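You operate a simulated robot arm through the tools that you are given. There is no shell and no other tool. Be economical: measure what you need, move in short steps, check, and stop when the job is done.

Carry out the task below with a simulated robot arm. There is one attempt and no reset: what you move stays moved.

Task
Test the relief valve and trim it to lift at 4 bar, then open the vent.
Fine: shut the vent, pump till it lifts, read the display; the last lift shows within 0.3 bar of 4.

The check looks at the end state, three seconds after you hand in, the way a careful person would. Anything else that was tipped, shoved, dropped, spilled or broken makes it a failure.

Robot
A 7-joint arm with a two-finger parallel gripper, fixed in place. Base frame: the origin is at the foot of the arm, x ahead of it, y to its left, z up. Readings come in mm, rad, newtons and seconds.
Its first joint turns from -2.897 to 2.897 rad. Payload 3.91 kg.
Tool frame: the origin (TCP) lies between the finger pads and is the grasp point; the fingertips stand 30 mm ahead of it; z points along the fingers, y is the line along which they close. The gripper opens to 110 mm. The fingers are 20 mm wide and 10 mm thick; the gripper's body (48 by 112 mm) begins 55 mm behind the TCP.
Orientation is told as [roll, pitch, yaw] about the base's x, y, z axes, in that order, counted from this pose: with the fingers straight down and closing along the base's y, the tool's x points along the base's -x, its y along +y and its z along -z.

Tools
- The arm moves only by the tool play_rows. Its argument "motion" is a list of rows, each a list of 7 numbers: the shift along the tool's x, y, z in mm, then the turn, a rotation vector about the tool's x, y, z in degrees, then the gripper command, from -1 (shut) to 1 (fully open), values between in proportion. In form: [[tx, ty, tz, rx, ry, rz, grip], ...]. A call has 1 to 12 rows; each row shifts and turns the commanded pose from where the row before left it, along the tool's axes as they then stand. Rows are played at 5 a second. More than 50 mm and 0.15 rad between two rows, or a gripper value outside its range, and nothing of the call is played. Where a pose cannot be reached the arm comes as near as it can. A force on the tool above 40 N (or 10 N above the force at the start of the call, whichever is more), or a blocked arm, ends the call early, and 0.2 s more pass. The fingers move at their own pace (about 153 mm/s each) and stop on an object; they squeeze with about 42 N. The grip force told is the motor's: it shows also when the fingers shut on nothing. Time passes only in rows, and 0.2 s behind the last, so rows that do not move let the fingers close. It gives the time, the measured TCP pose, the force on the tool (base axes), the opening and the grip force at its end, in the units of the frame above (readings bear some noise).
- Cameras (640 x 400 px; columns grow to the right, rows downward): "scene" is fixed at [222.4, -500, 1598.4]; the picture's right is [0.97, -0.24, 0.00], its down [-0.16, -0.64, -0.75] and it looks along [0.18, 0.73, -0.66] (base axes); focal length 321 px, centre (320, 200). "wrist" rides on the gripper at [-36, 0, -57] in the tool frame; the picture's right is [0.00, -1.00, 0.00], its down [0.97, 0.00, -0.24] and it looks along [0.24, 0.00, 0.97] (tool axes); focal length 218 px, centre (320, 200). There is no depth. A picture from a camera that has moved, and an enlarged one, comes with that camera's place and axes in the base frame and with its lens.
- snapshot(camera): a new picture of that camera. The clock stands still meanwhile.
- slide_trunk(by): slides the trunk up (or, below 0, down) by that many mm; the arm rides with it, the base frame stays. It gives what a move gives, with no picture.
- enlarge(camera, box): a new picture of the part [left, top, right, bottom] of that camera's present view, enlarged. The clock stands still meanwhile.
- close_job(): hands the job in; it is judged then, once.

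Go step by step. Nothing tells you positions but the pictures and the camera data: compare them with the known pose of the tool, close in by small moves and look again before you grip or let go. The budget is 120 turns and 84 pictures, counting those below and the enlarged ones. Unless the task says otherwise, let go and move clear before handing in, and close with one line.

The tools are called after "Emit:" as a command line: name --pt "numbers of a row" for each row, then --argument value for the rest, lists and objects as JSON in quotes. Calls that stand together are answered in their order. play_rows: Moves the arm, as the interface text tells. Its arguments: {"type":"object","properties":{"motion":{"type":"array"}},"required":["motion"]} The other tools are called the same way: slide_trunk (by) slides the trunk up or down; snapshot (camera) takes a picture; enlarge (camera, box) takes an enlarged picture of a part of a camera's view; close_job () hands the job in.

At the start:

```text
clock: 0.0
ee_pos: [292.9, 388.9, 1113.8]
tcp_rot: [0.002, -0.002, -0.001]
ft_force: [0.8, 0.2, -1.3]
grip_width: 110.0
grasp_force: 0.0
trunk travel left (down, up): [-525.0, 85.0]
```

scene: 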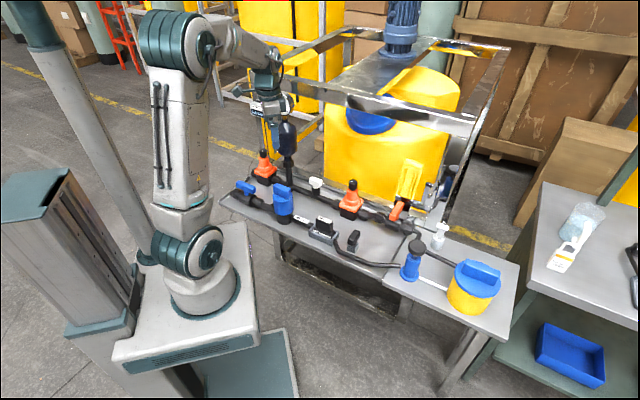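
wrist: 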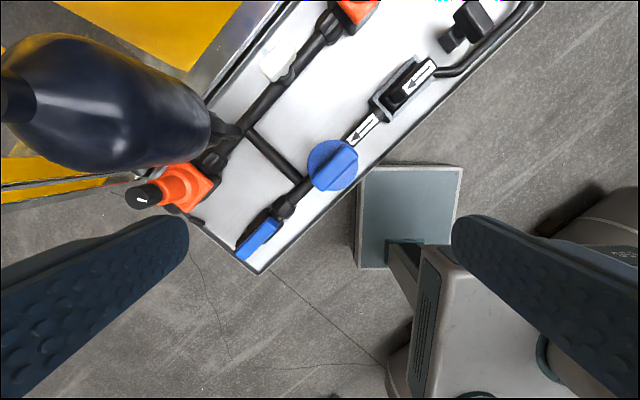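

I see a bench with piping, orange cone-like valves, blue knobs, a display and a hand pump. I'll look closer before moving.

Emit:
enlarge --camera "scene" --box '[220, 130, 380, 260]'

Emit:
enlarge --camera "scene" --box '[330, 150, 520, 340]'

Emit:
enlarge --camera "wrist" --box '[120, 0, 560, 275]'

```text
3.08 times, centred on (300, 195) of scene
camera zoom: at [222.4, -500.0, 1598.4], right [0.97, -0.24, 0.0], down [-0.16, -0.64, -0.75], along [0.18, 0.73, -0.66], focal length 988 px, centre (382, 215)
```

zoom: 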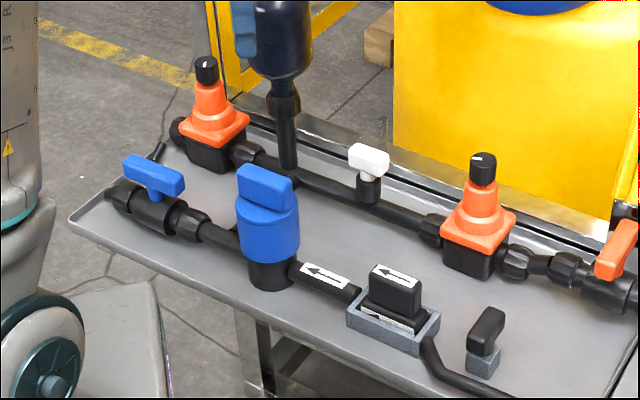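

```text
2.11 times, centred on (425, 245) of scene
camera zoom: at [222.4, -500.0, 1598.4], right [0.97, -0.24, 0.0], down [-0.16, -0.64, -0.75], along [0.18, 0.73, -0.66], focal length 676 px, centre (99, 105)
```

zoom: 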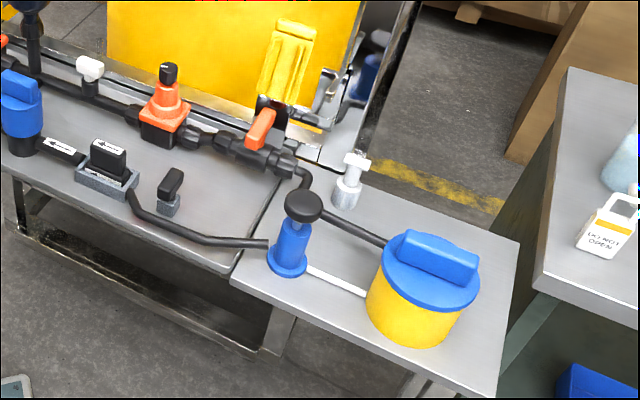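

```text
1.45 times, centred on (340, 138) of wrist
camera zoom: at [327.8, 390.4, 1170.8], right [0.0, -1.0, 0.0], down [-0.97, 0.0, 0.24], along [-0.24, 0.0, -0.97], focal length 318 px, centre (291, 291)
```

zoom: 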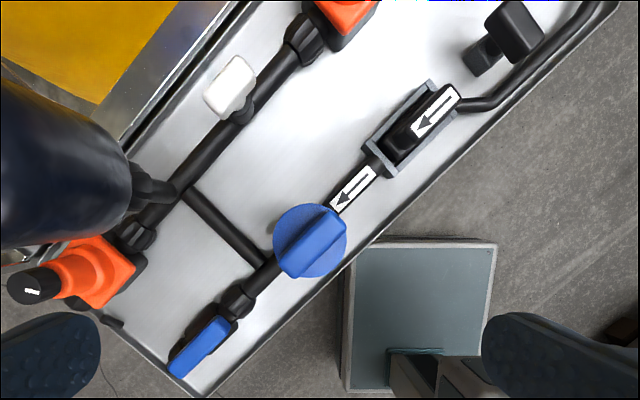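

The pump looks to be near (606,-30). One of the orange-bodied knob valves or the blue round piece is the relief valve. I'll move the wrist camera over the bench's middle for a better look.

Emit:
play_rows --pt "-35 -30 -5 0 0 0 1" --pt "-35 -30 -5 0 0 0 1" --pt "-35 -30 -5 0 0 0 1" --pt "-35 -30 -5 0 0 0 1" --pt "-35 -30 -5 0 0 0 1" --pt "-35 -30 -5 0 0 0 1"

Emit:
snapshot --camera "wrist"

Emit:
snapshot --camera "scene"

```text
clock: 1.4
ee_pos: [504.4, 207.6, 1142.7]
tcp_rot: [0.0, -0.002, 0.001]
ft_force: [0.9, -0.2, 0.1]
grip_width: 110.2
grasp_force: 0.0
trunk travel left (down, up): [-525.0, 85.0]
```

```text
78 pictures are left
camera wrist: at [540.7, 208.5, 1199.6], right [0.0, -1.0, 0.0], down [-0.97, 0.0, 0.24], along [-0.24, 0.0, -0.97], focal length 218 px, centre (320, 200)
```

wrist: 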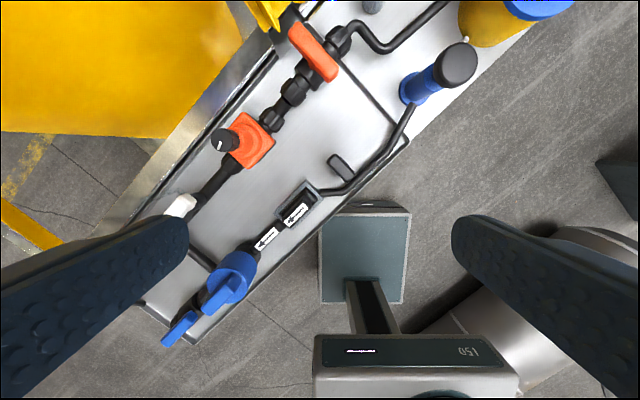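

```text
77 pictures are left
```

scene: 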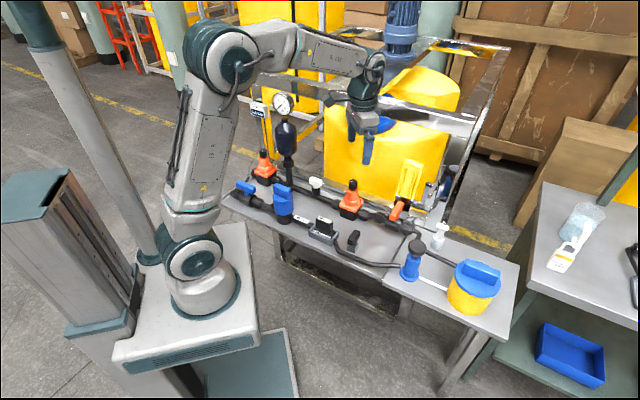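

Emit:
enlarge --camera "scene" --box '[225, 80, 345, 155]'

Emit:
enlarge --camera "scene" --box '[220, 160, 320, 230]'

Emit:
enlarge --camera "scene" --box '[380, 150, 460, 210]'

Emit:
enlarge --camera "scene" --box '[300, 170, 400, 260]'

```text
5.33 times, centred on (285, 118) of scene
camera zoom: at [222.4, -500.0, 1598.4], right [0.97, -0.24, 0.0], down [-0.16, -0.64, -0.75], along [0.18, 0.73, -0.66], focal length 1713 px, centre (507, 640)
```

zoom: 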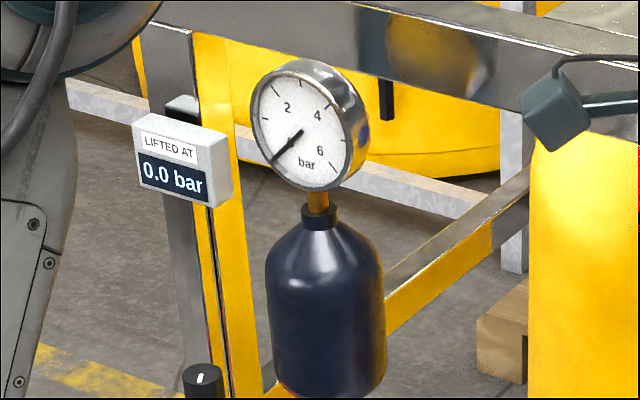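

```text
5.71 times, centred on (270, 195) of scene
camera zoom: at [222.4, -500.0, 1598.4], right [0.97, -0.24, 0.0], down [-0.16, -0.64, -0.75], along [0.18, 0.73, -0.66], focal length 1836 px, centre (606, 229)
```

zoom: 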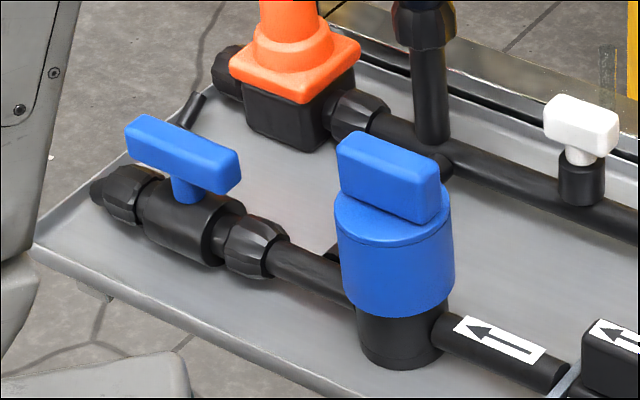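

```text
6.67 times, centred on (420, 180) of scene
camera zoom: at [222.4, -500.0, 1598.4], right [0.97, -0.24, 0.0], down [-0.16, -0.64, -0.75], along [0.18, 0.73, -0.66], focal length 2142 px, centre (-347, 333)
```

zoom: 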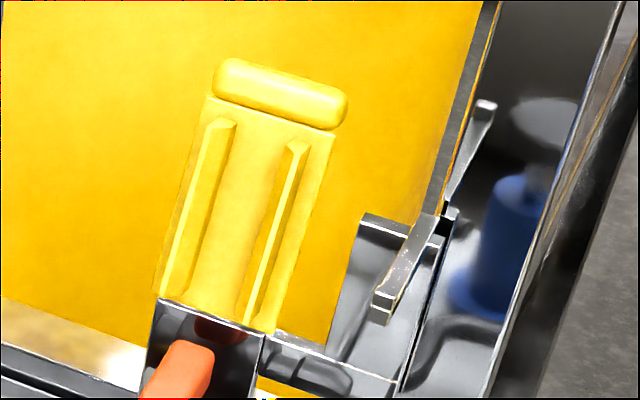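

```text
4.44 times, centred on (350, 215) of scene
camera zoom: at [222.4, -500.0, 1598.4], right [0.97, -0.24, 0.0], down [-0.16, -0.64, -0.75], along [0.18, 0.73, -0.66], focal length 1428 px, centre (187, 133)
```

zoom: 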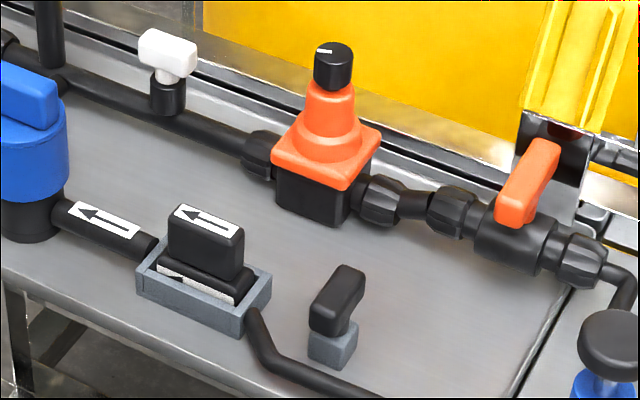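

The "LIFTED AT" display sits by the left orange valve, and the gauge is on the dark vessel. The tray top comes out at about z=765. I'll go to the left end to see what the blue lever and left valve connect to.

Emit:
play_rows --pt "40 35 5 0 0 0 1" --pt "40 35 5 0 0 0 1" --pt "40 35 5 0 0 0 1" --pt "40 35 5 0 0 0 1" --pt "40 35 5 0 0 0 1" --pt "35 35 5 0 0 0 1" --pt "35 35 5 0 0 0 1" --pt "0 20 5 0 0 0 1"

Emit:
snapshot --camera "wrist"

```text
refused: row 1 steps farther than a row can; nothing moved
```

```text
72 pictures are left
camera wrist: at [540.7, 208.5, 1199.6], right [0.0, -1.0, 0.0], down [-0.97, 0.0, 0.24], along [-0.24, 0.0, -0.97], focal length 218 px, centre (320, 200)
```

wrist: 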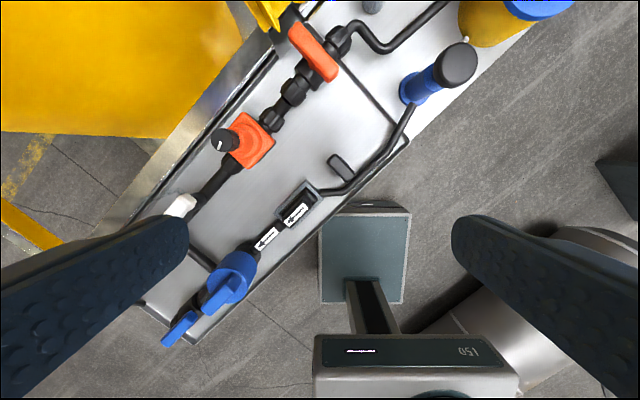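

The step was too long, so I'll use shorter rows.

Emit:
play_rows --pt "34 32 4 0 0 0 1" --pt "34 32 4 0 0 0 1" --pt "34 32 4 0 0 0 1" --pt "34 32 4 0 0 0 1" --pt "34 32 4 0 0 0 1" --pt "34 32 4 0 0 0 1" --pt "34 32 4 0 0 0 1" --pt "34 32 4 0 0 0 1" --pt "0 0 0 0 0 0 1"

Emit:
snapshot --camera "wrist"

```text
clock: 3.4
ee_pos: [229.7, 464.3, 1111.5]
tcp_rot: [0.0, 0.001, 0.001]
ft_force: [-0.1, 0.2, 0.3]
grip_width: 109.8
grasp_force: 0.0
trunk travel left (down, up): [-525.0, 85.0]
```

```text
71 pictures are left
camera wrist: at [265.6, 465.9, 1168.5], right [0.0, -1.0, 0.0], down [-0.97, 0.0, 0.24], along [-0.24, 0.0, -0.97], focal length 218 px, centre (320, 200)
```

wrist: 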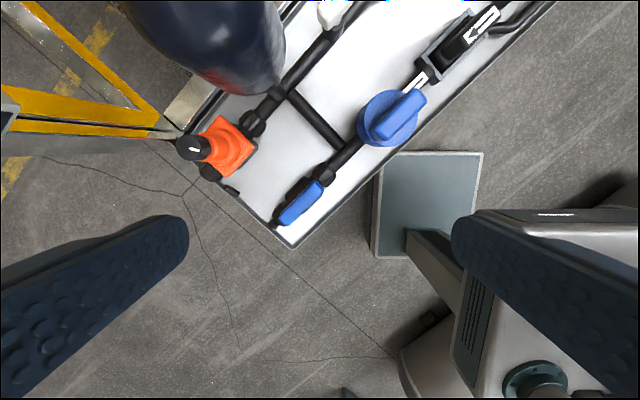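

Emit:
enlarge --camera "wrist" --box '[160, 70, 350, 250]'

Emit:
enlarge --camera "wrist" --box '[300, 0, 560, 160]'

```text
2.22 times, centred on (255, 160) of wrist
camera zoom: at [265.6, 465.9, 1168.5], right [0.0, -1.0, 0.0], down [-0.97, 0.0, 0.24], along [-0.24, 0.0, -0.97], focal length 485 px, centre (464, 289)
```

zoom: 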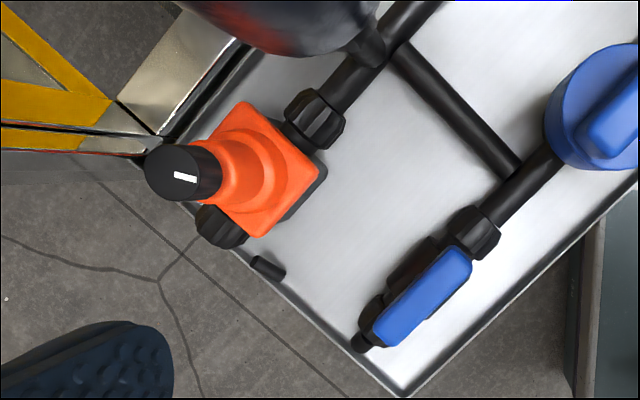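

```text
2.46 times, centred on (430, 80) of wrist
camera zoom: at [265.6, 465.9, 1168.5], right [0.0, -1.0, 0.0], down [-0.97, 0.0, 0.24], along [-0.24, 0.0, -0.97], focal length 537 px, centre (49, 495)
```

zoom: 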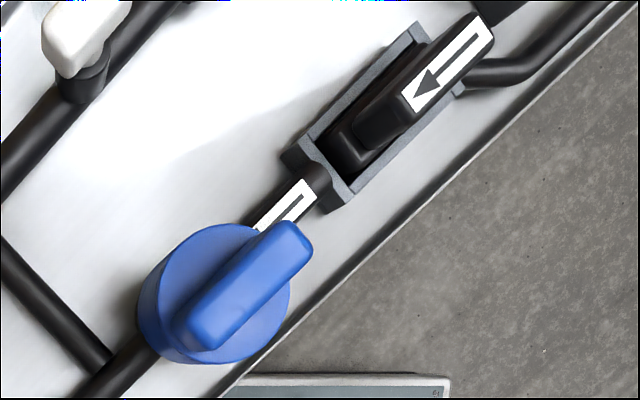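

The left orange valve ends in an open discharge, which fits a relief valve. The blue lever lies along the pipe at an open-ended spout, so it looks like an open vent or drain. Next I'll look at the white tap, the right orange valve and the pump end.

Emit:
play_rows --pt "-34 -24 0 0 0 0 1" --pt "-34 -24 0 0 0 0 1" --pt "-34 -24 0 0 0 0 1" --pt "-34 -24 0 0 0 0 1" --pt "-34 -24 0 0 0 0 1" --pt "-34 -24 0 0 0 0 1" --pt "-34 -24 0 0 0 0 1" --pt "-34 -24 0 0 0 0 1" --pt "-34 -24 0 0 0 0 1" --pt "0 -30 0 0 0 0 1" --pt "0 0 0 0 0 0 1"

Emit:
snapshot --camera "wrist"

```text
clock: 5.8
ee_pos: [536.9, 218.1, 1112.4]
tcp_rot: [-0.001, -0.001, 0.001]
ft_force: [-0.1, -0.1, -0.5]
grip_width: 109.9
grasp_force: 0.1
trunk travel left (down, up): [-525.0, 85.0]
```

```text
68 pictures are left
camera wrist: at [571.6, 218.5, 1169.1], right [0.0, -1.0, 0.0], down [-0.97, 0.0, 0.24], along [-0.24, 0.0, -0.97], focal length 218 px, centre (320, 200)
```

wrist: 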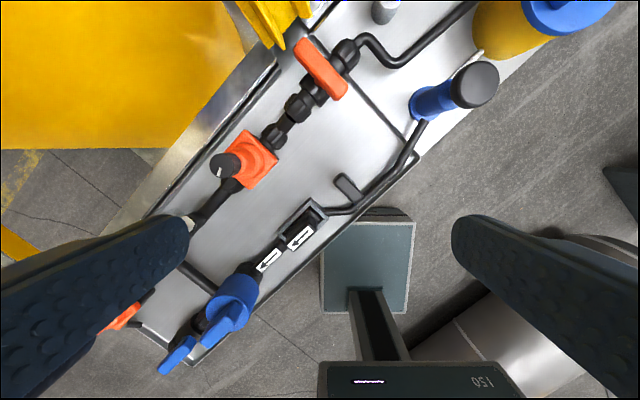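

Emit:
enlarge --camera "wrist" --box '[190, 30, 380, 220]'

Emit:
enlarge --camera "scene" --box '[295, 165, 345, 205]'

Emit:
enlarge --camera "scene" --box '[390, 210, 510, 320]'

```text
2.11 times, centred on (285, 125) of wrist
camera zoom: at [571.6, 218.5, 1169.1], right [0.0, -1.0, 0.0], down [-0.97, 0.0, 0.24], along [-0.24, 0.0, -0.97], focal length 460 px, centre (394, 358)
```

zoom: 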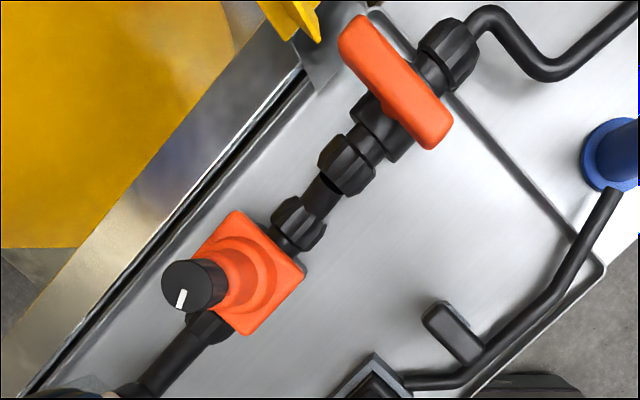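

```text
10.00 times, centred on (320, 185) of scene
camera zoom: at [222.4, -500.0, 1598.4], right [0.97, -0.24, 0.0], down [-0.16, -0.64, -0.75], along [0.18, 0.73, -0.66], focal length 3212 px, centre (320, 350)
```

zoom: 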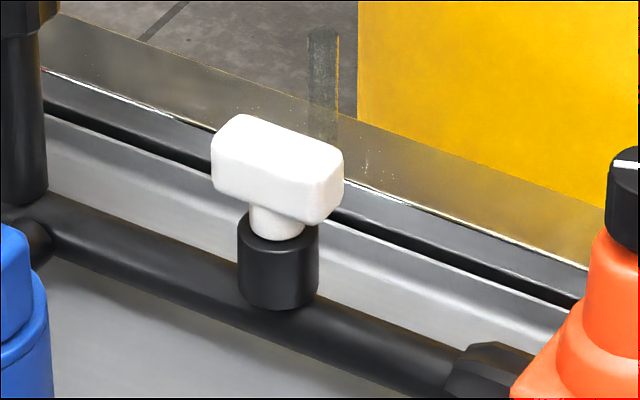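

```text
3.64 times, centred on (450, 265) of scene
camera zoom: at [222.4, -500.0, 1598.4], right [0.97, -0.24, 0.0], down [-0.16, -0.64, -0.75], along [0.18, 0.73, -0.66], focal length 1168 px, centre (-153, -36)
```

zoom: 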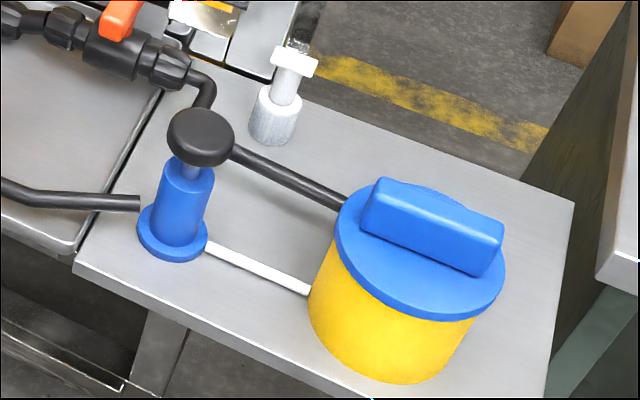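

The white T looks like a plug. The orange ball valve is shut (bar across the pipe), so the left valve must be the relief valve and the blue lever the vent, now open. I'll move over the blue lever, turn the gripper to its bar and look again.

Emit:
play_rows --pt "34 26 0 0 0 0 1" --pt "34 26 0 0 0 0 1" --pt "34 26 0 0 0 0 1" --pt "34 26 0 0 0 0 1" --pt "34 26 0 0 0 0 1" --pt "34 26 0 0 0 0 1" --pt "34 26 0 0 0 0 1" --pt "34 26 0 0 0 0 1" --pt "34 26 0 0 0 0 1" --pt "34 26 0 0 0 0 1" --pt "17 13 0 0 0 0 1" --pt "0 0 0 0 0 0 1"

Emit:
play_rows --pt "0 0 30 0 0 8 1" --pt "0 0 30 0 0 8 1" --pt "0 0 30 0 0 8 1" --pt "0 0 30 0 0 8 1" --pt "0 0 30 0 0 7 1" --pt "0 0 0 0 0 0 1"

Emit:
snapshot --camera "wrist"

Emit:
snapshot --camera "scene"

```text
clock: 8.4
ee_pos: [180.5, 491.0, 1111.1]
tcp_rot: [0.0, -0.002, 0.001]
ft_force: [0.6, 0.2, -0.4]
grip_width: 109.9
grasp_force: 0.1
trunk travel left (down, up): [-525.0, 85.0]
```

```text
clock: 9.8
ee_pos: [179.4, 494.7, 960.5]
tcp_rot: [0.0, 0.001, -0.682]
ft_force: [-1.0, 0.3, -0.6]
grip_width: 110.0
grasp_force: 0.1
trunk travel left (down, up): [-525.0, 85.0]
```

```text
64 pictures are left
camera wrist: at [207.1, 472.4, 1018.0], right [-0.63, -0.78, 0.0], down [-0.75, 0.61, 0.24], along [-0.19, 0.15, -0.97], focal length 218 px, centre (320, 200)
```

wrist: 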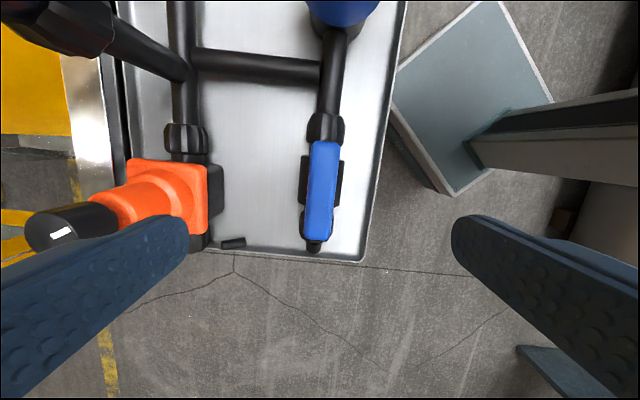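

```text
63 pictures are left
```

scene: 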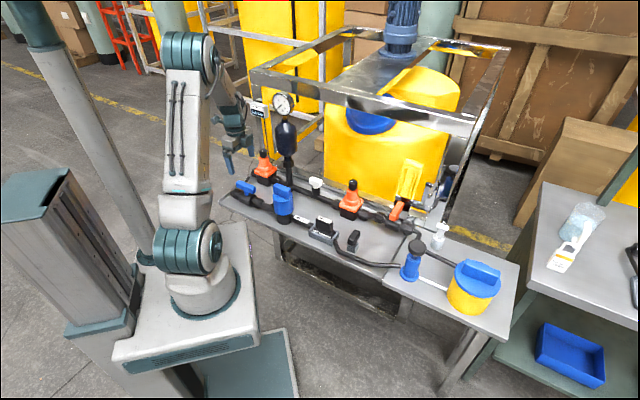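

The bar is aligned at about -45°, centred near (175,495) with its top at about z=825. I'll refine the yaw, narrow the jaws and go down part way.

Emit:
play_rows --pt "3.3 -2.9 30 0 0 5.9 0.3" --pt "0 0 30 0 0 0 0.2" --pt "0 0 30 0 0 0 0.2" --pt "0 0 20 0 0 0 0.2" --pt "0 0 0 0 0 0 0.2"

Emit:
snapshot --camera "wrist"

Emit:
enlarge --camera "scene" --box '[200, 140, 300, 220]'

```text
clock: 11.0
ee_pos: [174.7, 493.1, 851.7]
tcp_rot: [0.0, 0.001, -0.782]
ft_force: [-0.3, 0.1, 1.0]
grip_width: 66.0
grasp_force: 0.0
trunk travel left (down, up): [-525.0, 85.0]
```

```text
62 pictures are left
camera wrist: at [199.7, 468.1, 908.4], right [-0.71, -0.71, 0.0], down [-0.69, 0.68, 0.24], along [-0.17, 0.17, -0.97], focal length 218 px, centre (320, 200)
```

wrist: 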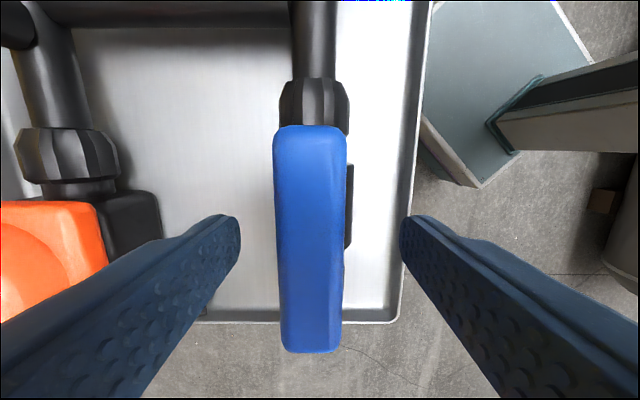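

```text
5.00 times, centred on (250, 180) of scene
camera zoom: at [222.4, -500.0, 1598.4], right [0.97, -0.24, 0.0], down [-0.16, -0.64, -0.75], along [0.18, 0.73, -0.66], focal length 1606 px, centre (670, 300)
```

zoom: 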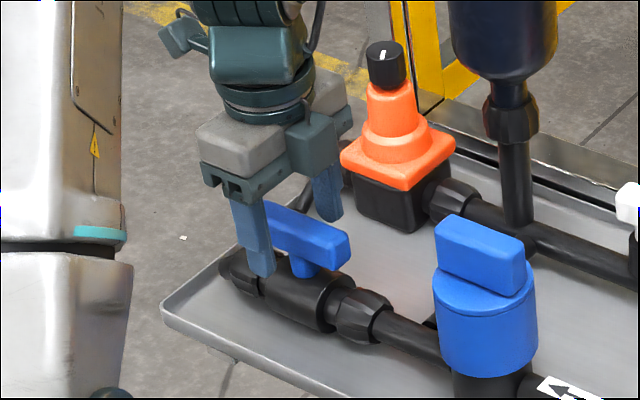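

Emit:
play_rows --pt "0 3 10 0 0 0 0.2" --pt "0 0 8 0 0 0 0.2" --pt "0 0 0 0 0 0 0.2"

Emit:
enlarge --camera "scene" --box '[210, 160, 290, 215]'

```text
clock: 11.8
ee_pos: [176.1, 493.3, 834.5]
tcp_rot: [0.0, 0.0, -0.783]
ft_force: [0.0, 0.0, 0.2]
grip_width: 66.0
grasp_force: 0.1
trunk travel left (down, up): [-525.0, 85.0]
```

```text
7.27 times, centred on (250, 188) of scene
camera zoom: at [222.4, -500.0, 1598.4], right [0.97, -0.24, 0.0], down [-0.16, -0.64, -0.75], along [0.18, 0.73, -0.66], focal length 2336 px, centre (829, 291)
```

zoom: 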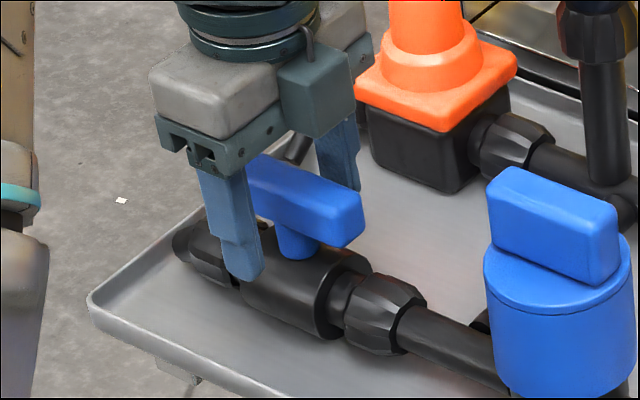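

The fingers straddle the bar, centred on the stem. I'll close now.

Emit:
play_rows --pt "0 0 0 0 0 0 -1" --pt "0 0 0 0 0 0 -1" --pt "0 0 0 0 0 0 -1"

Emit:
play_rows --pt "0 0 0 0 0 6 -1" --pt "0 0 0 0 0 6 -1" --pt "0 0 0 0 0 0 -1"

```text
clock: 12.6
ee_pos: [176.4, 494.8, 833.5]
tcp_rot: [0.0, 0.0, -0.785]
ft_force: [4.5, 4.9, -1.4]
grip_width: 24.2
grasp_force: 44.9
trunk travel left (down, up): [-525.0, 85.0]
```

```text
clock: 13.4
ee_pos: [177.1, 494.7, 834.7]
tcp_rot: [0.001, 0.0, -0.993]
ft_force: [7.0, 9.1, 1.7]
grip_width: 23.7
grasp_force: 45.0
trunk travel left (down, up): [-525.0, 85.0]
```

It turns freely clockwise, so I'll continue to a full quarter turn.

Emit:
play_rows --pt "0 0 0 0 0 7 -1" --pt "0 0 0 0 0 7 -1" --pt "0 0 0 0 0 7 -1" --pt "0 0 0 0 0 7 -1" --pt "0 0 0 0 0 7 -1" --pt "0 0 0 0 0 0 -1"

Emit:
play_rows --pt "0 0 0 0 0 7 -1" --pt "0 0 0 0 0 7 -1" --pt "0 0 0 0 0 7 -1" --pt "0 0 0 0 0 7 -1" --pt "0 0 0 0 0 7 -1" --pt "0 0 0 0 0 7 -1" --pt "0 0 0 0 0 2 -1" --pt "0 0 0 0 0 0 -1"

Emit:
enlarge --camera "scene" --box '[210, 160, 290, 215]'

```text
clock: 14.8
ee_pos: [177.4, 495.4, 833.7]
tcp_rot: [0.0, 0.0, -1.606]
ft_force: [2.9, 16.4, 19.2]
grip_width: 23.8
grasp_force: 45.1
trunk travel left (down, up): [-525.0, 85.0]
```

```text
clock: 16.6
ee_pos: [176.6, 493.5, 833.4]
tcp_rot: [0.0, 0.001, -2.369]
ft_force: [0.8, 15.8, 25.1]
grip_width: 23.9
grasp_force: 45.2
trunk travel left (down, up): [-525.0, 85.0]
```

```text
7.27 times, centred on (250, 188) of scene
camera zoom: at [222.4, -500.0, 1598.4], right [0.97, -0.24, 0.0], down [-0.16, -0.64, -0.75], along [0.18, 0.73, -0.66], focal length 2336 px, centre (829, 291)
```

zoom: 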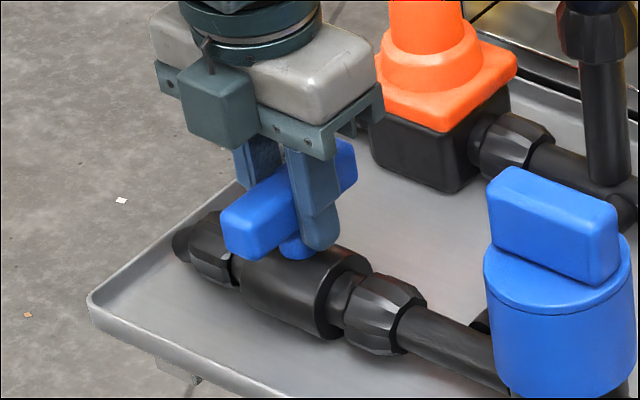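

The lever is now across the pipe, so the vent is shut. I'll release, rise, and unwind the wrist on the way to the pump.

Emit:
play_rows --pt "0 0 0 0 0 0 0.2" --pt "0 0 0 0 0 0 0.2" --pt "0 0 -30 0 0 0 0.2" --pt "0 0 -40 0 0 0 0.2" --pt "0 0 -40 0 0 0 0.2" --pt "0 0 -40 0 0 0 0.2" --pt "0 0 -40 0 0 0 0.2" --pt "0 0 -40 0 0 0 0.2" --pt "0 0 -40 0 0 0 0.2"

Emit:
play_rows --pt "0 0 0 0 0 -8 0.2" --pt "0 0 0 0 0 -8 0.2" --pt "0 0 0 0 0 -8 0.2" --pt "0 0 0 0 0 -8 0.2" --pt "0 0 0 0 0 -8 0.2" --pt "0 0 0 0 0 -8 0.2" --pt "0 0 0 0 0 -8 0.2" --pt "0 0 0 0 0 -8 0.2" --pt "0 0 0 0 0 -8 0.2" --pt "0 0 0 0 0 -8 0.2" --pt "0 0 0 0 0 -8 0.2"

Emit:
enlarge --camera "scene" --box '[210, 80, 310, 220]'

```text
clock: 18.4
ee_pos: [246.9, 472.9, 1055.5]
tcp_rot: [-0.033, 0.0, -2.521]
ft_force: [0.0, 0.8, -1.5]
grip_width: 65.8
grasp_force: 0.1
trunk travel left (down, up): [-525.0, 85.0]
stopped in row 8: the arm was blocked; the commanded pose is now the measured one
```

```text
clock: 20.8
ee_pos: [248.0, 471.2, 1055.7]
tcp_rot: [0.003, 0.033, -0.98]
ft_force: [0.2, 0.2, -0.6]
grip_width: 66.0
grasp_force: 0.1
trunk travel left (down, up): [-525.0, 85.0]
```

```text
2.86 times, centred on (260, 150) of scene
camera zoom: at [222.4, -500.0, 1598.4], right [0.97, -0.24, 0.0], down [-0.16, -0.64, -0.75], along [0.18, 0.73, -0.66], focal length 918 px, centre (491, 343)
```

zoom: 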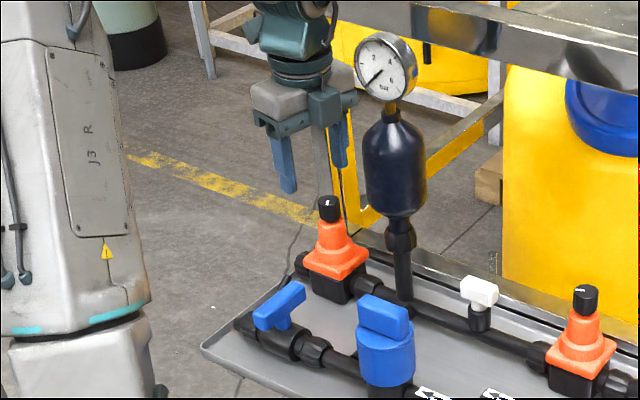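

The vent is visibly shut and the gauge is intact; the "blocked" stop was only the wrist limit. Next I'll straighten the wrist and travel to the pump at about (646,32).

Emit:
play_rows --pt "0 0 0 0 -1.9 0 0.2" --pt "0 0 0 0 0 -8 0.2" --pt "0 0 0 0 0 -8 0.2" --pt "0 0 0 0 0 -8 0.2" --pt "0 0 0 0 0 -8 0.2" --pt "0 0 0 0 0 -8 0.2" --pt "0 0 0 0 0 -8 0.2" --pt "0 0 0 0 0 -8 0.2" --pt "0 0 0 0 0 0 0.2"

Emit:
play_rows --pt "-30 -36 0 0 0 0 1" --pt "-30 -36 0 0 0 0 1" --pt "-30 -36 0 0 0 0 1" --pt "-30 -36 0 0 0 0 1" --pt "-30 -36 0 0 0 0 1" --pt "-30 -36 0 0 0 0 1" --pt "-30 -36 0 0 0 0 1" --pt "-30 -36 0 0 0 0 1" --pt "-30 -36 0 0 0 0 1" --pt "-30 -36 0 0 0 0 1" --pt "-30 -36 0 0 0 0 1" --pt "-30 -36 0 0 0 0 1"

Emit:
snapshot --camera "wrist"

Emit:
snapshot --camera "scene"

```text
clock: 22.8
ee_pos: [246.6, 472.5, 1056.5]
tcp_rot: [0.0, -0.001, -0.003]
ft_force: [-0.3, -0.4, 0.4]
grip_width: 66.1
grasp_force: 0.1
trunk travel left (down, up): [-525.0, 85.0]
```

```text
clock: 25.4
ee_pos: [606.9, 39.9, 1057.4]
tcp_rot: [0.001, 0.002, -0.005]
ft_force: [-0.7, -0.6, -0.2]
grip_width: 109.8
grasp_force: 0.1
trunk travel left (down, up): [-525.0, 85.0]
```

```text
57 pictures are left
camera wrist: at [641.9, 41.2, 1114.4], right [0.0, -1.0, 0.0], down [-0.97, 0.0, 0.24], along [-0.24, 0.0, -0.97], focal length 218 px, centre (320, 200)
```

wrist: 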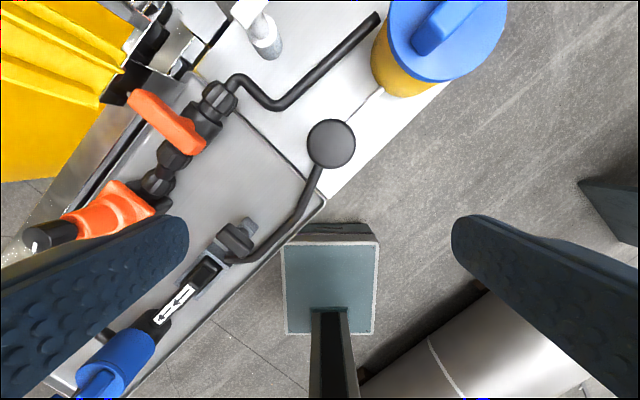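

```text
56 pictures are left
```

scene: 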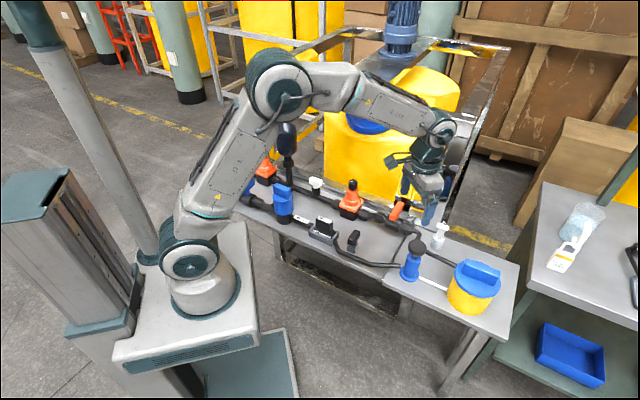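

The knob top is near (645,30,881). I'll close the fingers and come down over it.

Emit:
play_rows --pt "-38 -10 0 0 0 0 -1" --pt "0 0 40 0 0 0 -1" --pt "0 0 40 0 0 0 -1" --pt "0 0 40 0 0 0 -1" --pt "0 0 10 0 0 0 -1" --pt "0 0 0 0 0 0 -1"

Emit:
snapshot --camera "wrist"

Emit:
enlarge --camera "scene" --box '[370, 190, 470, 290]'

```text
clock: 26.8
ee_pos: [642.3, 28.3, 924.4]
tcp_rot: [0.001, -0.001, -0.004]
ft_force: [0.2, 0.3, 0.5]
grip_width: 0.0
grasp_force: 37.7
trunk travel left (down, up): [-525.0, 85.0]
```

```text
55 pictures are left
camera wrist: at [678.2, 29.7, 982.2], right [0.0, -1.0, 0.0], down [-0.97, 0.0, 0.24], along [-0.24, 0.0, -0.97], focal length 218 px, centre (320, 200)
```

wrist: 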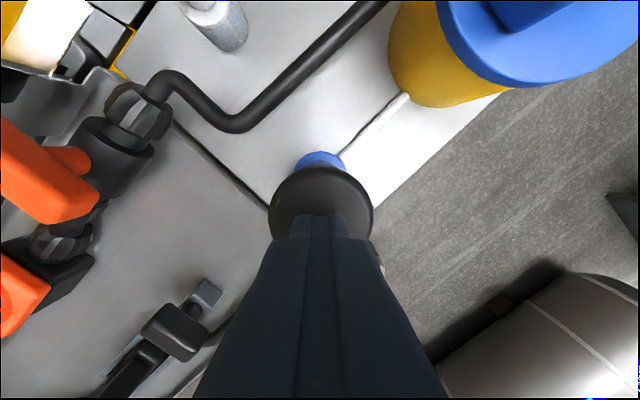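

```text
4.00 times, centred on (420, 240) of scene
camera zoom: at [222.4, -500.0, 1598.4], right [0.97, -0.24, 0.0], down [-0.16, -0.64, -0.75], along [0.18, 0.73, -0.66], focal length 1285 px, centre (-80, 40)
```

zoom: 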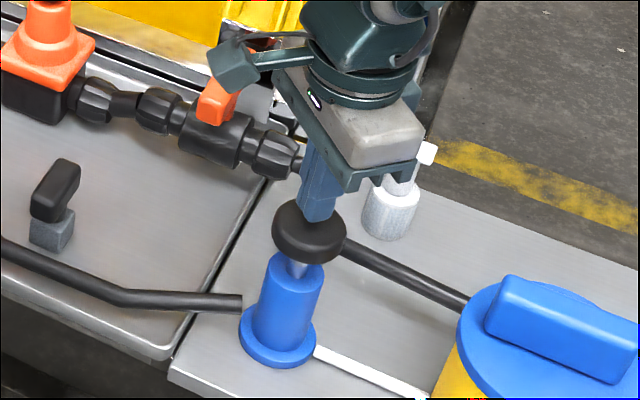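

The fingertips are centred just above the knob. I'll press down in small steps.

Emit:
play_rows --pt "0 0 8 0 0 0 -1" --pt "0 0 6 0 0 0 -1" --pt "0 0 6 0 0 0 -1" --pt "0 0 0 0 0 0 -1"

Emit:
play_rows --pt "0 0 6 0 0 0 -1" --pt "0 0 6 0 0 0 -1" --pt "0 0 6 0 0 0 -1" --pt "0 0 0 0 0 0 -1"

Emit:
enlarge --camera "scene" --box '[370, 190, 470, 290]'

```text
clock: 27.8
ee_pos: [642.0, 29.8, 905.8]
tcp_rot: [0.001, 0.0, -0.006]
ft_force: [-0.4, -1.1, 1.5]
grip_width: 0.2
grasp_force: 37.4
trunk travel left (down, up): [-525.0, 85.0]
```

```text
clock: 28.8
ee_pos: [642.2, 28.5, 888.9]
tcp_rot: [0.0, -0.004, -0.005]
ft_force: [-2.2, -1.1, 20.2]
grip_width: 0.0
grasp_force: 38.0
trunk travel left (down, up): [-525.0, 85.0]
```

```text
4.00 times, centred on (420, 240) of scene
camera zoom: at [222.4, -500.0, 1598.4], right [0.97, -0.24, 0.0], down [-0.16, -0.64, -0.75], along [0.18, 0.73, -0.66], focal length 1285 px, centre (-80, 40)
```

zoom: 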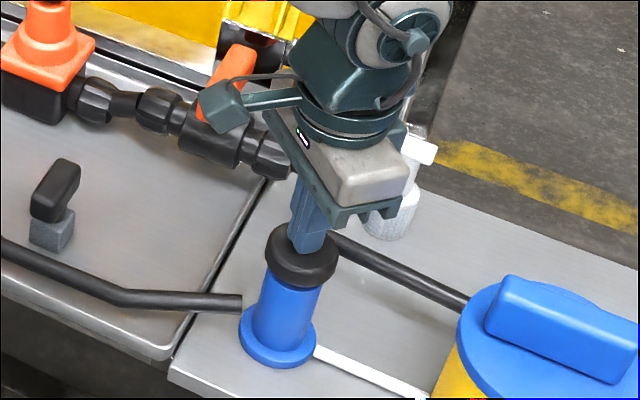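

The plunger is nearly down at 20 N. I'll raise and see whether it springs back.

Emit:
play_rows --pt "0 0 -12 0 0 0 -1" --pt "0 0 -12 0 0 0 -1" --pt "0 0 -12 0 0 0 -1" --pt "0 0 0 0 0 0 -1"

Emit:
snapshot --camera "scene"

```text
clock: 29.8
ee_pos: [642.9, 28.9, 923.5]
tcp_rot: [0.0, -0.001, -0.003]
ft_force: [0.2, -0.2, -0.2]
grip_width: 0.0
grasp_force: 37.7
trunk travel left (down, up): [-525.0, 85.0]
```

```text
52 pictures are left
```

scene: 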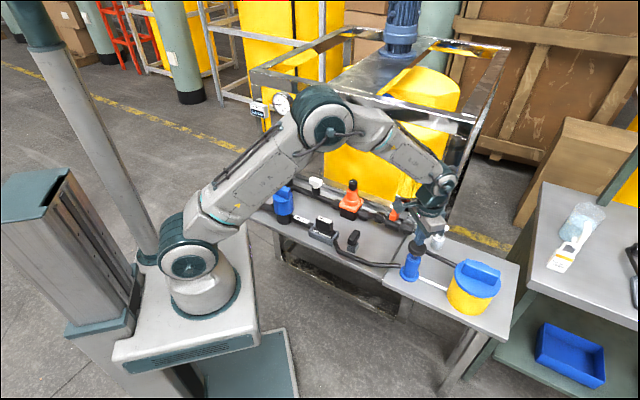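

Emit:
enlarge --camera "scene" --box '[240, 85, 310, 130]'

Emit:
enlarge --camera "scene" --box '[390, 200, 450, 290]'

```text
8.89 times, centred on (275, 108) of scene
camera zoom: at [222.4, -500.0, 1598.4], right [0.97, -0.24, 0.0], down [-0.16, -0.64, -0.75], along [0.18, 0.73, -0.66], focal length 2856 px, centre (720, 1022)
```

zoom: 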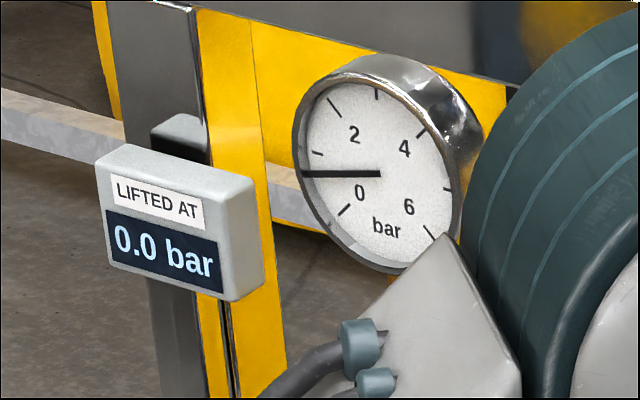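

```text
4.44 times, centred on (420, 245) of scene
camera zoom: at [222.4, -500.0, 1598.4], right [0.97, -0.24, 0.0], down [-0.16, -0.64, -0.75], along [0.18, 0.73, -0.66], focal length 1428 px, centre (-124, 0)
```

zoom: 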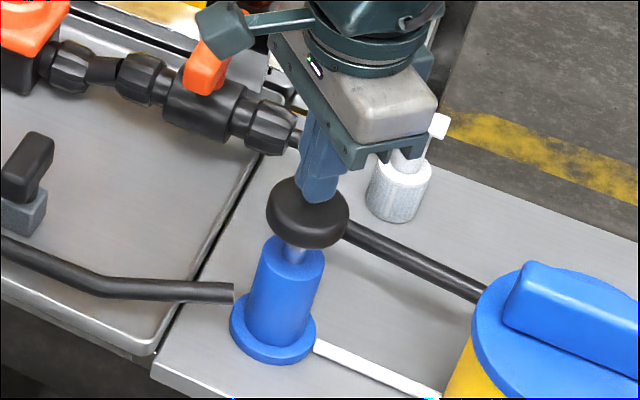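

The plunger returns by itself and the gauge rose to about 0.8 bar, so pumping works. I'll do more strokes.

Emit:
play_rows --pt "0 0 18 0 0 0 -1" --pt "0 0 17 0 0 0 -1" --pt "0 0 0 0 0 0 -1" --pt "0 0 -18 0 0 0 -1" --pt "0 0 -17 0 0 0 -1" --pt "0 0 0 0 0 0 -1" --pt "0 0 18 0 0 0 -1" --pt "0 0 17 0 0 0 -1" --pt "0 0 0 0 0 0 -1" --pt "0 0 -18 0 0 0 -1" --pt "0 0 -17 0 0 0 -1" --pt "0 0 0 0 0 0 -1"

Emit:
enlarge --camera "scene" --box '[240, 85, 310, 130]'

```text
clock: 32.4
ee_pos: [644.2, 30.2, 925.4]
tcp_rot: [0.0, -0.002, -0.004]
ft_force: [-0.3, -0.8, -1.2]
grip_width: 0.0
grasp_force: 37.8
trunk travel left (down, up): [-525.0, 85.0]
```

```text
8.89 times, centred on (275, 108) of scene
camera zoom: at [222.4, -500.0, 1598.4], right [0.97, -0.24, 0.0], down [-0.16, -0.64, -0.75], along [0.18, 0.73, -0.66], focal length 2856 px, centre (720, 1022)
```

zoom: 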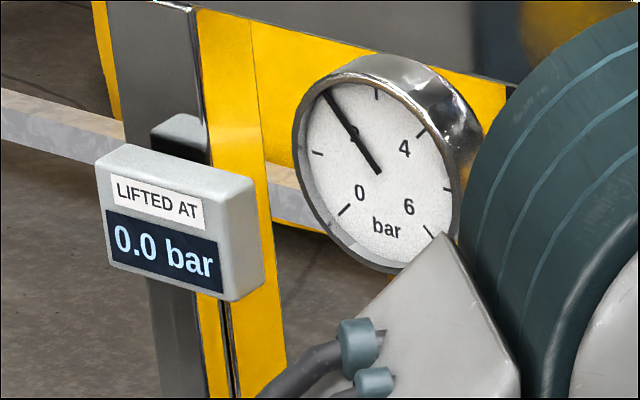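

Emit:
play_rows --pt "0 0 18 0 0 0 -1" --pt "0 0 17 0 0 0 -1" --pt "0 0 0 0 0 0 -1" --pt "0 0 -18 0 0 0 -1" --pt "0 0 -17 0 0 0 -1" --pt "0 0 0 0 0 0 -1" --pt "0 0 18 0 0 0 -1" --pt "0 0 17 0 0 0 -1" --pt "0 0 0 0 0 0 -1" --pt "0 0 -18 0 0 0 -1" --pt "0 0 -17 0 0 0 -1" --pt "0 0 0 0 0 0 -1"

Emit:
enlarge --camera "scene" --box '[240, 85, 310, 130]'

```text
clock: 35.0
ee_pos: [644.0, 28.7, 923.5]
tcp_rot: [0.0, -0.001, -0.004]
ft_force: [0.7, -0.1, 0.1]
grip_width: 0.1
grasp_force: 37.6
trunk travel left (down, up): [-525.0, 85.0]
```

```text
8.89 times, centred on (275, 108) of scene
camera zoom: at [222.4, -500.0, 1598.4], right [0.97, -0.24, 0.0], down [-0.16, -0.64, -0.75], along [0.18, 0.73, -0.66], focal length 2856 px, centre (720, 1022)
```

zoom: 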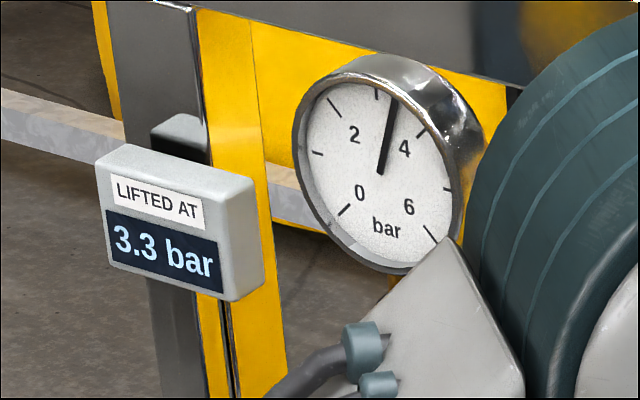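

It lifted at 3.3 bar, so it needs to go up to 4. The relief knob's top is about (264,616,908), with the display post just behind it. I'll go back over there and check clearances.

Emit:
play_rows --pt "0 0 -45 0 0 0 -1" --pt "0 0 -45 0 0 0 -1" --pt "0 0 -45 0 0 0 -1" --pt "0 0 0 0 0 0 -1"

Emit:
play_rows --pt "34 36 0 0 0 0 -1" --pt "34 36 0 0 0 0 -1" --pt "34 36 0 0 0 0 -1" --pt "34 36 0 0 0 0 -1" --pt "34 36 0 0 0 0 -1" --pt "34 36 0 0 0 0 -1" --pt "34 36 0 0 0 0 -1" --pt "34 36 0 0 0 0 -1" --pt "34 36 0 0 0 0 -1" --pt "34 36 0 0 0 0 -1" --pt "34 36 0 0 0 0 -1" --pt "34 36 0 0 0 0 -1"

Emit:
play_rows --pt "0 0 0 0 0 8 -0.1" --pt "0 0 0 0 0 8 -0.1" --pt "0 0 0 0 0 8 -0.1" --pt "0 0 0 0 0 8 -0.1" --pt "0 0 0 0 0 8 -0.1" --pt "0 0 0 0 0 8 -0.1" --pt "0 0 0 0 0 8 -0.1" --pt "0 0 0 0 0 8 -0.1" --pt "0 0 0 0 0 5 -0.1" --pt "0 0 0 0 0 0 -0.1"

Emit:
snapshot --camera "wrist"

Emit:
snapshot --camera "scene"

```text
clock: 36.0
ee_pos: [640.8, 31.2, 1060.8]
tcp_rot: [-0.001, -0.002, -0.004]
ft_force: [1.3, 0.5, 0.6]
grip_width: 0.0
grasp_force: 37.8
trunk travel left (down, up): [-525.0, 85.0]
```

```text
clock: 38.6
ee_pos: [235.6, 462.9, 1057.2]
tcp_rot: [-0.001, -0.001, -0.004]
ft_force: [0.4, 0.4, 0.9]
grip_width: 0.0
grasp_force: 38.2
trunk travel left (down, up): [-525.0, 85.0]
```

```text
clock: 40.8
ee_pos: [236.6, 463.2, 1060.1]
tcp_rot: [0.003, -0.001, -1.21]
ft_force: [-0.1, -0.1, 0.5]
grip_width: 49.2
grasp_force: 0.1
trunk travel left (down, up): [-525.0, 85.0]
```

```text
47 pictures are left
camera wrist: at [248.4, 430.2, 1116.4], right [-0.94, -0.35, 0.0], down [-0.34, 0.91, 0.24], along [-0.08, 0.23, -0.97], focal length 218 px, centre (320, 200)
```

wrist: 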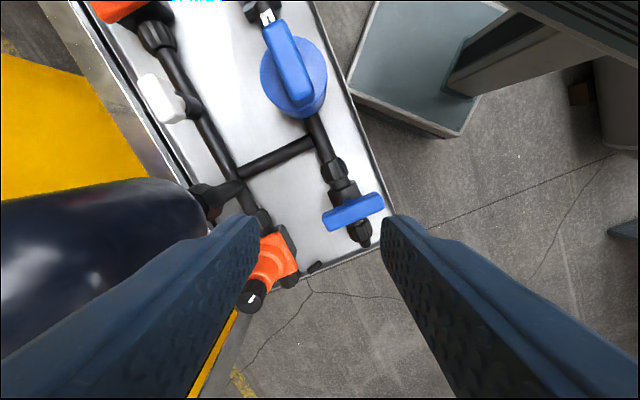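

```text
46 pictures are left
```

scene: 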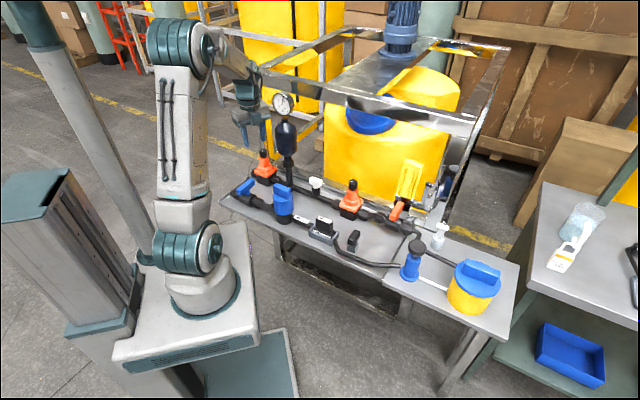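

Emit:
play_rows --pt "31 9 0 0 0 0 -0.1" --pt "31 9 15 0 0 0 -0.1" --pt "31 9 30 0 0 0 -0.1" --pt "0 0 30 0 0 0 -0.1" --pt "0 0 0 0 0 0 -0.1"

Emit:
snapshot --camera "wrist"

Emit:
enlarge --camera "scene" --box '[210, 80, 310, 190]'

```text
clock: 42.0
ee_pos: [230.6, 559.9, 984.6]
tcp_rot: [0.001, 0.001, -1.208]
ft_force: [0.0, 0.2, -0.3]
grip_width: 49.6
grasp_force: 0.0
trunk travel left (down, up): [-525.0, 85.0]
```

```text
45 pictures are left
camera wrist: at [242.4, 528.2, 1041.1], right [-0.94, -0.35, 0.0], down [-0.34, 0.91, 0.24], along [-0.08, 0.22, -0.97], focal length 218 px, centre (320, 200)
```

wrist: 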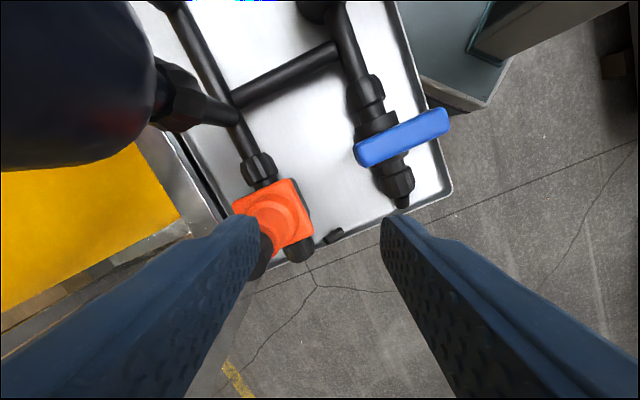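

```text
3.64 times, centred on (260, 135) of scene
camera zoom: at [222.4, -500.0, 1598.4], right [0.97, -0.24, 0.0], down [-0.16, -0.64, -0.75], along [0.18, 0.73, -0.66], focal length 1168 px, centre (538, 436)
```

zoom: 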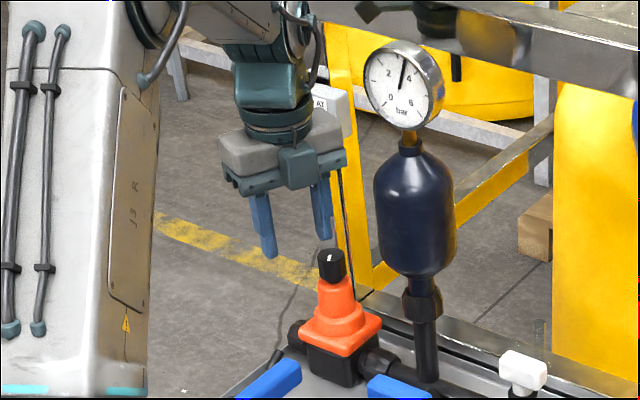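

The knob is ahead at about (264,611) with clearance to the vessel. I'll move most of the way over it and look again.

Emit:
play_rows --pt "14 20 0 0 0 0 -0.1" --pt "14 20 0 0 0 0 -0.1" --pt "4 6 0 0 0 0 -0.1" --pt "0 0 0 0 0 0 -0.1"

Emit:
snapshot --camera "wrist"

Emit:
enlarge --camera "scene" --box '[210, 80, 310, 190]'

```text
clock: 43.0
ee_pos: [260.9, 605.9, 984.7]
tcp_rot: [0.002, 0.002, -1.208]
ft_force: [-0.3, -0.1, -0.5]
grip_width: 49.4
grasp_force: 0.0
trunk travel left (down, up): [-525.0, 85.0]
```

```text
43 pictures are left
camera wrist: at [273.4, 573.1, 1042.0], right [-0.94, -0.35, 0.0], down [-0.34, 0.91, 0.24], along [-0.08, 0.22, -0.97], focal length 218 px, centre (320, 200)
```

wrist: 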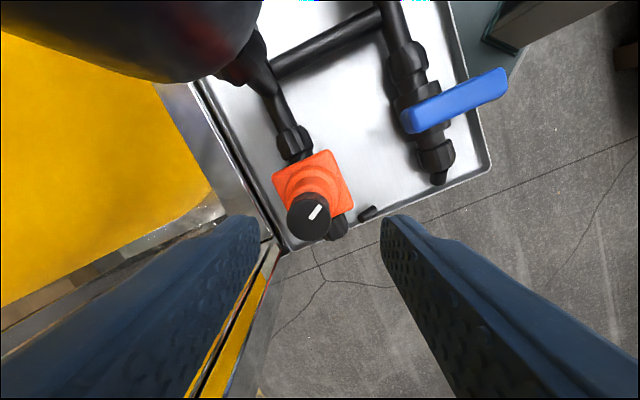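

```text
3.64 times, centred on (260, 135) of scene
camera zoom: at [222.4, -500.0, 1598.4], right [0.97, -0.24, 0.0], down [-0.16, -0.64, -0.75], along [0.18, 0.73, -0.66], focal length 1168 px, centre (538, 436)
```

zoom: 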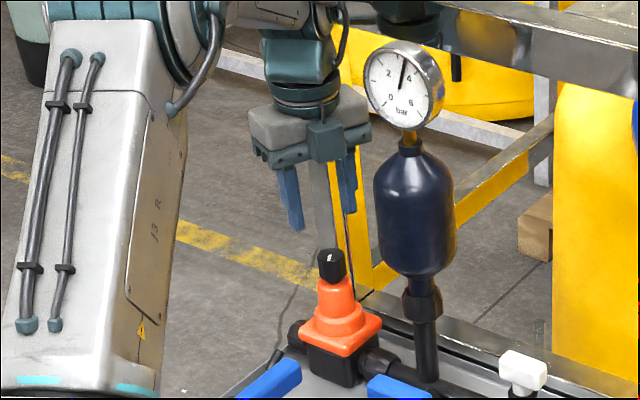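

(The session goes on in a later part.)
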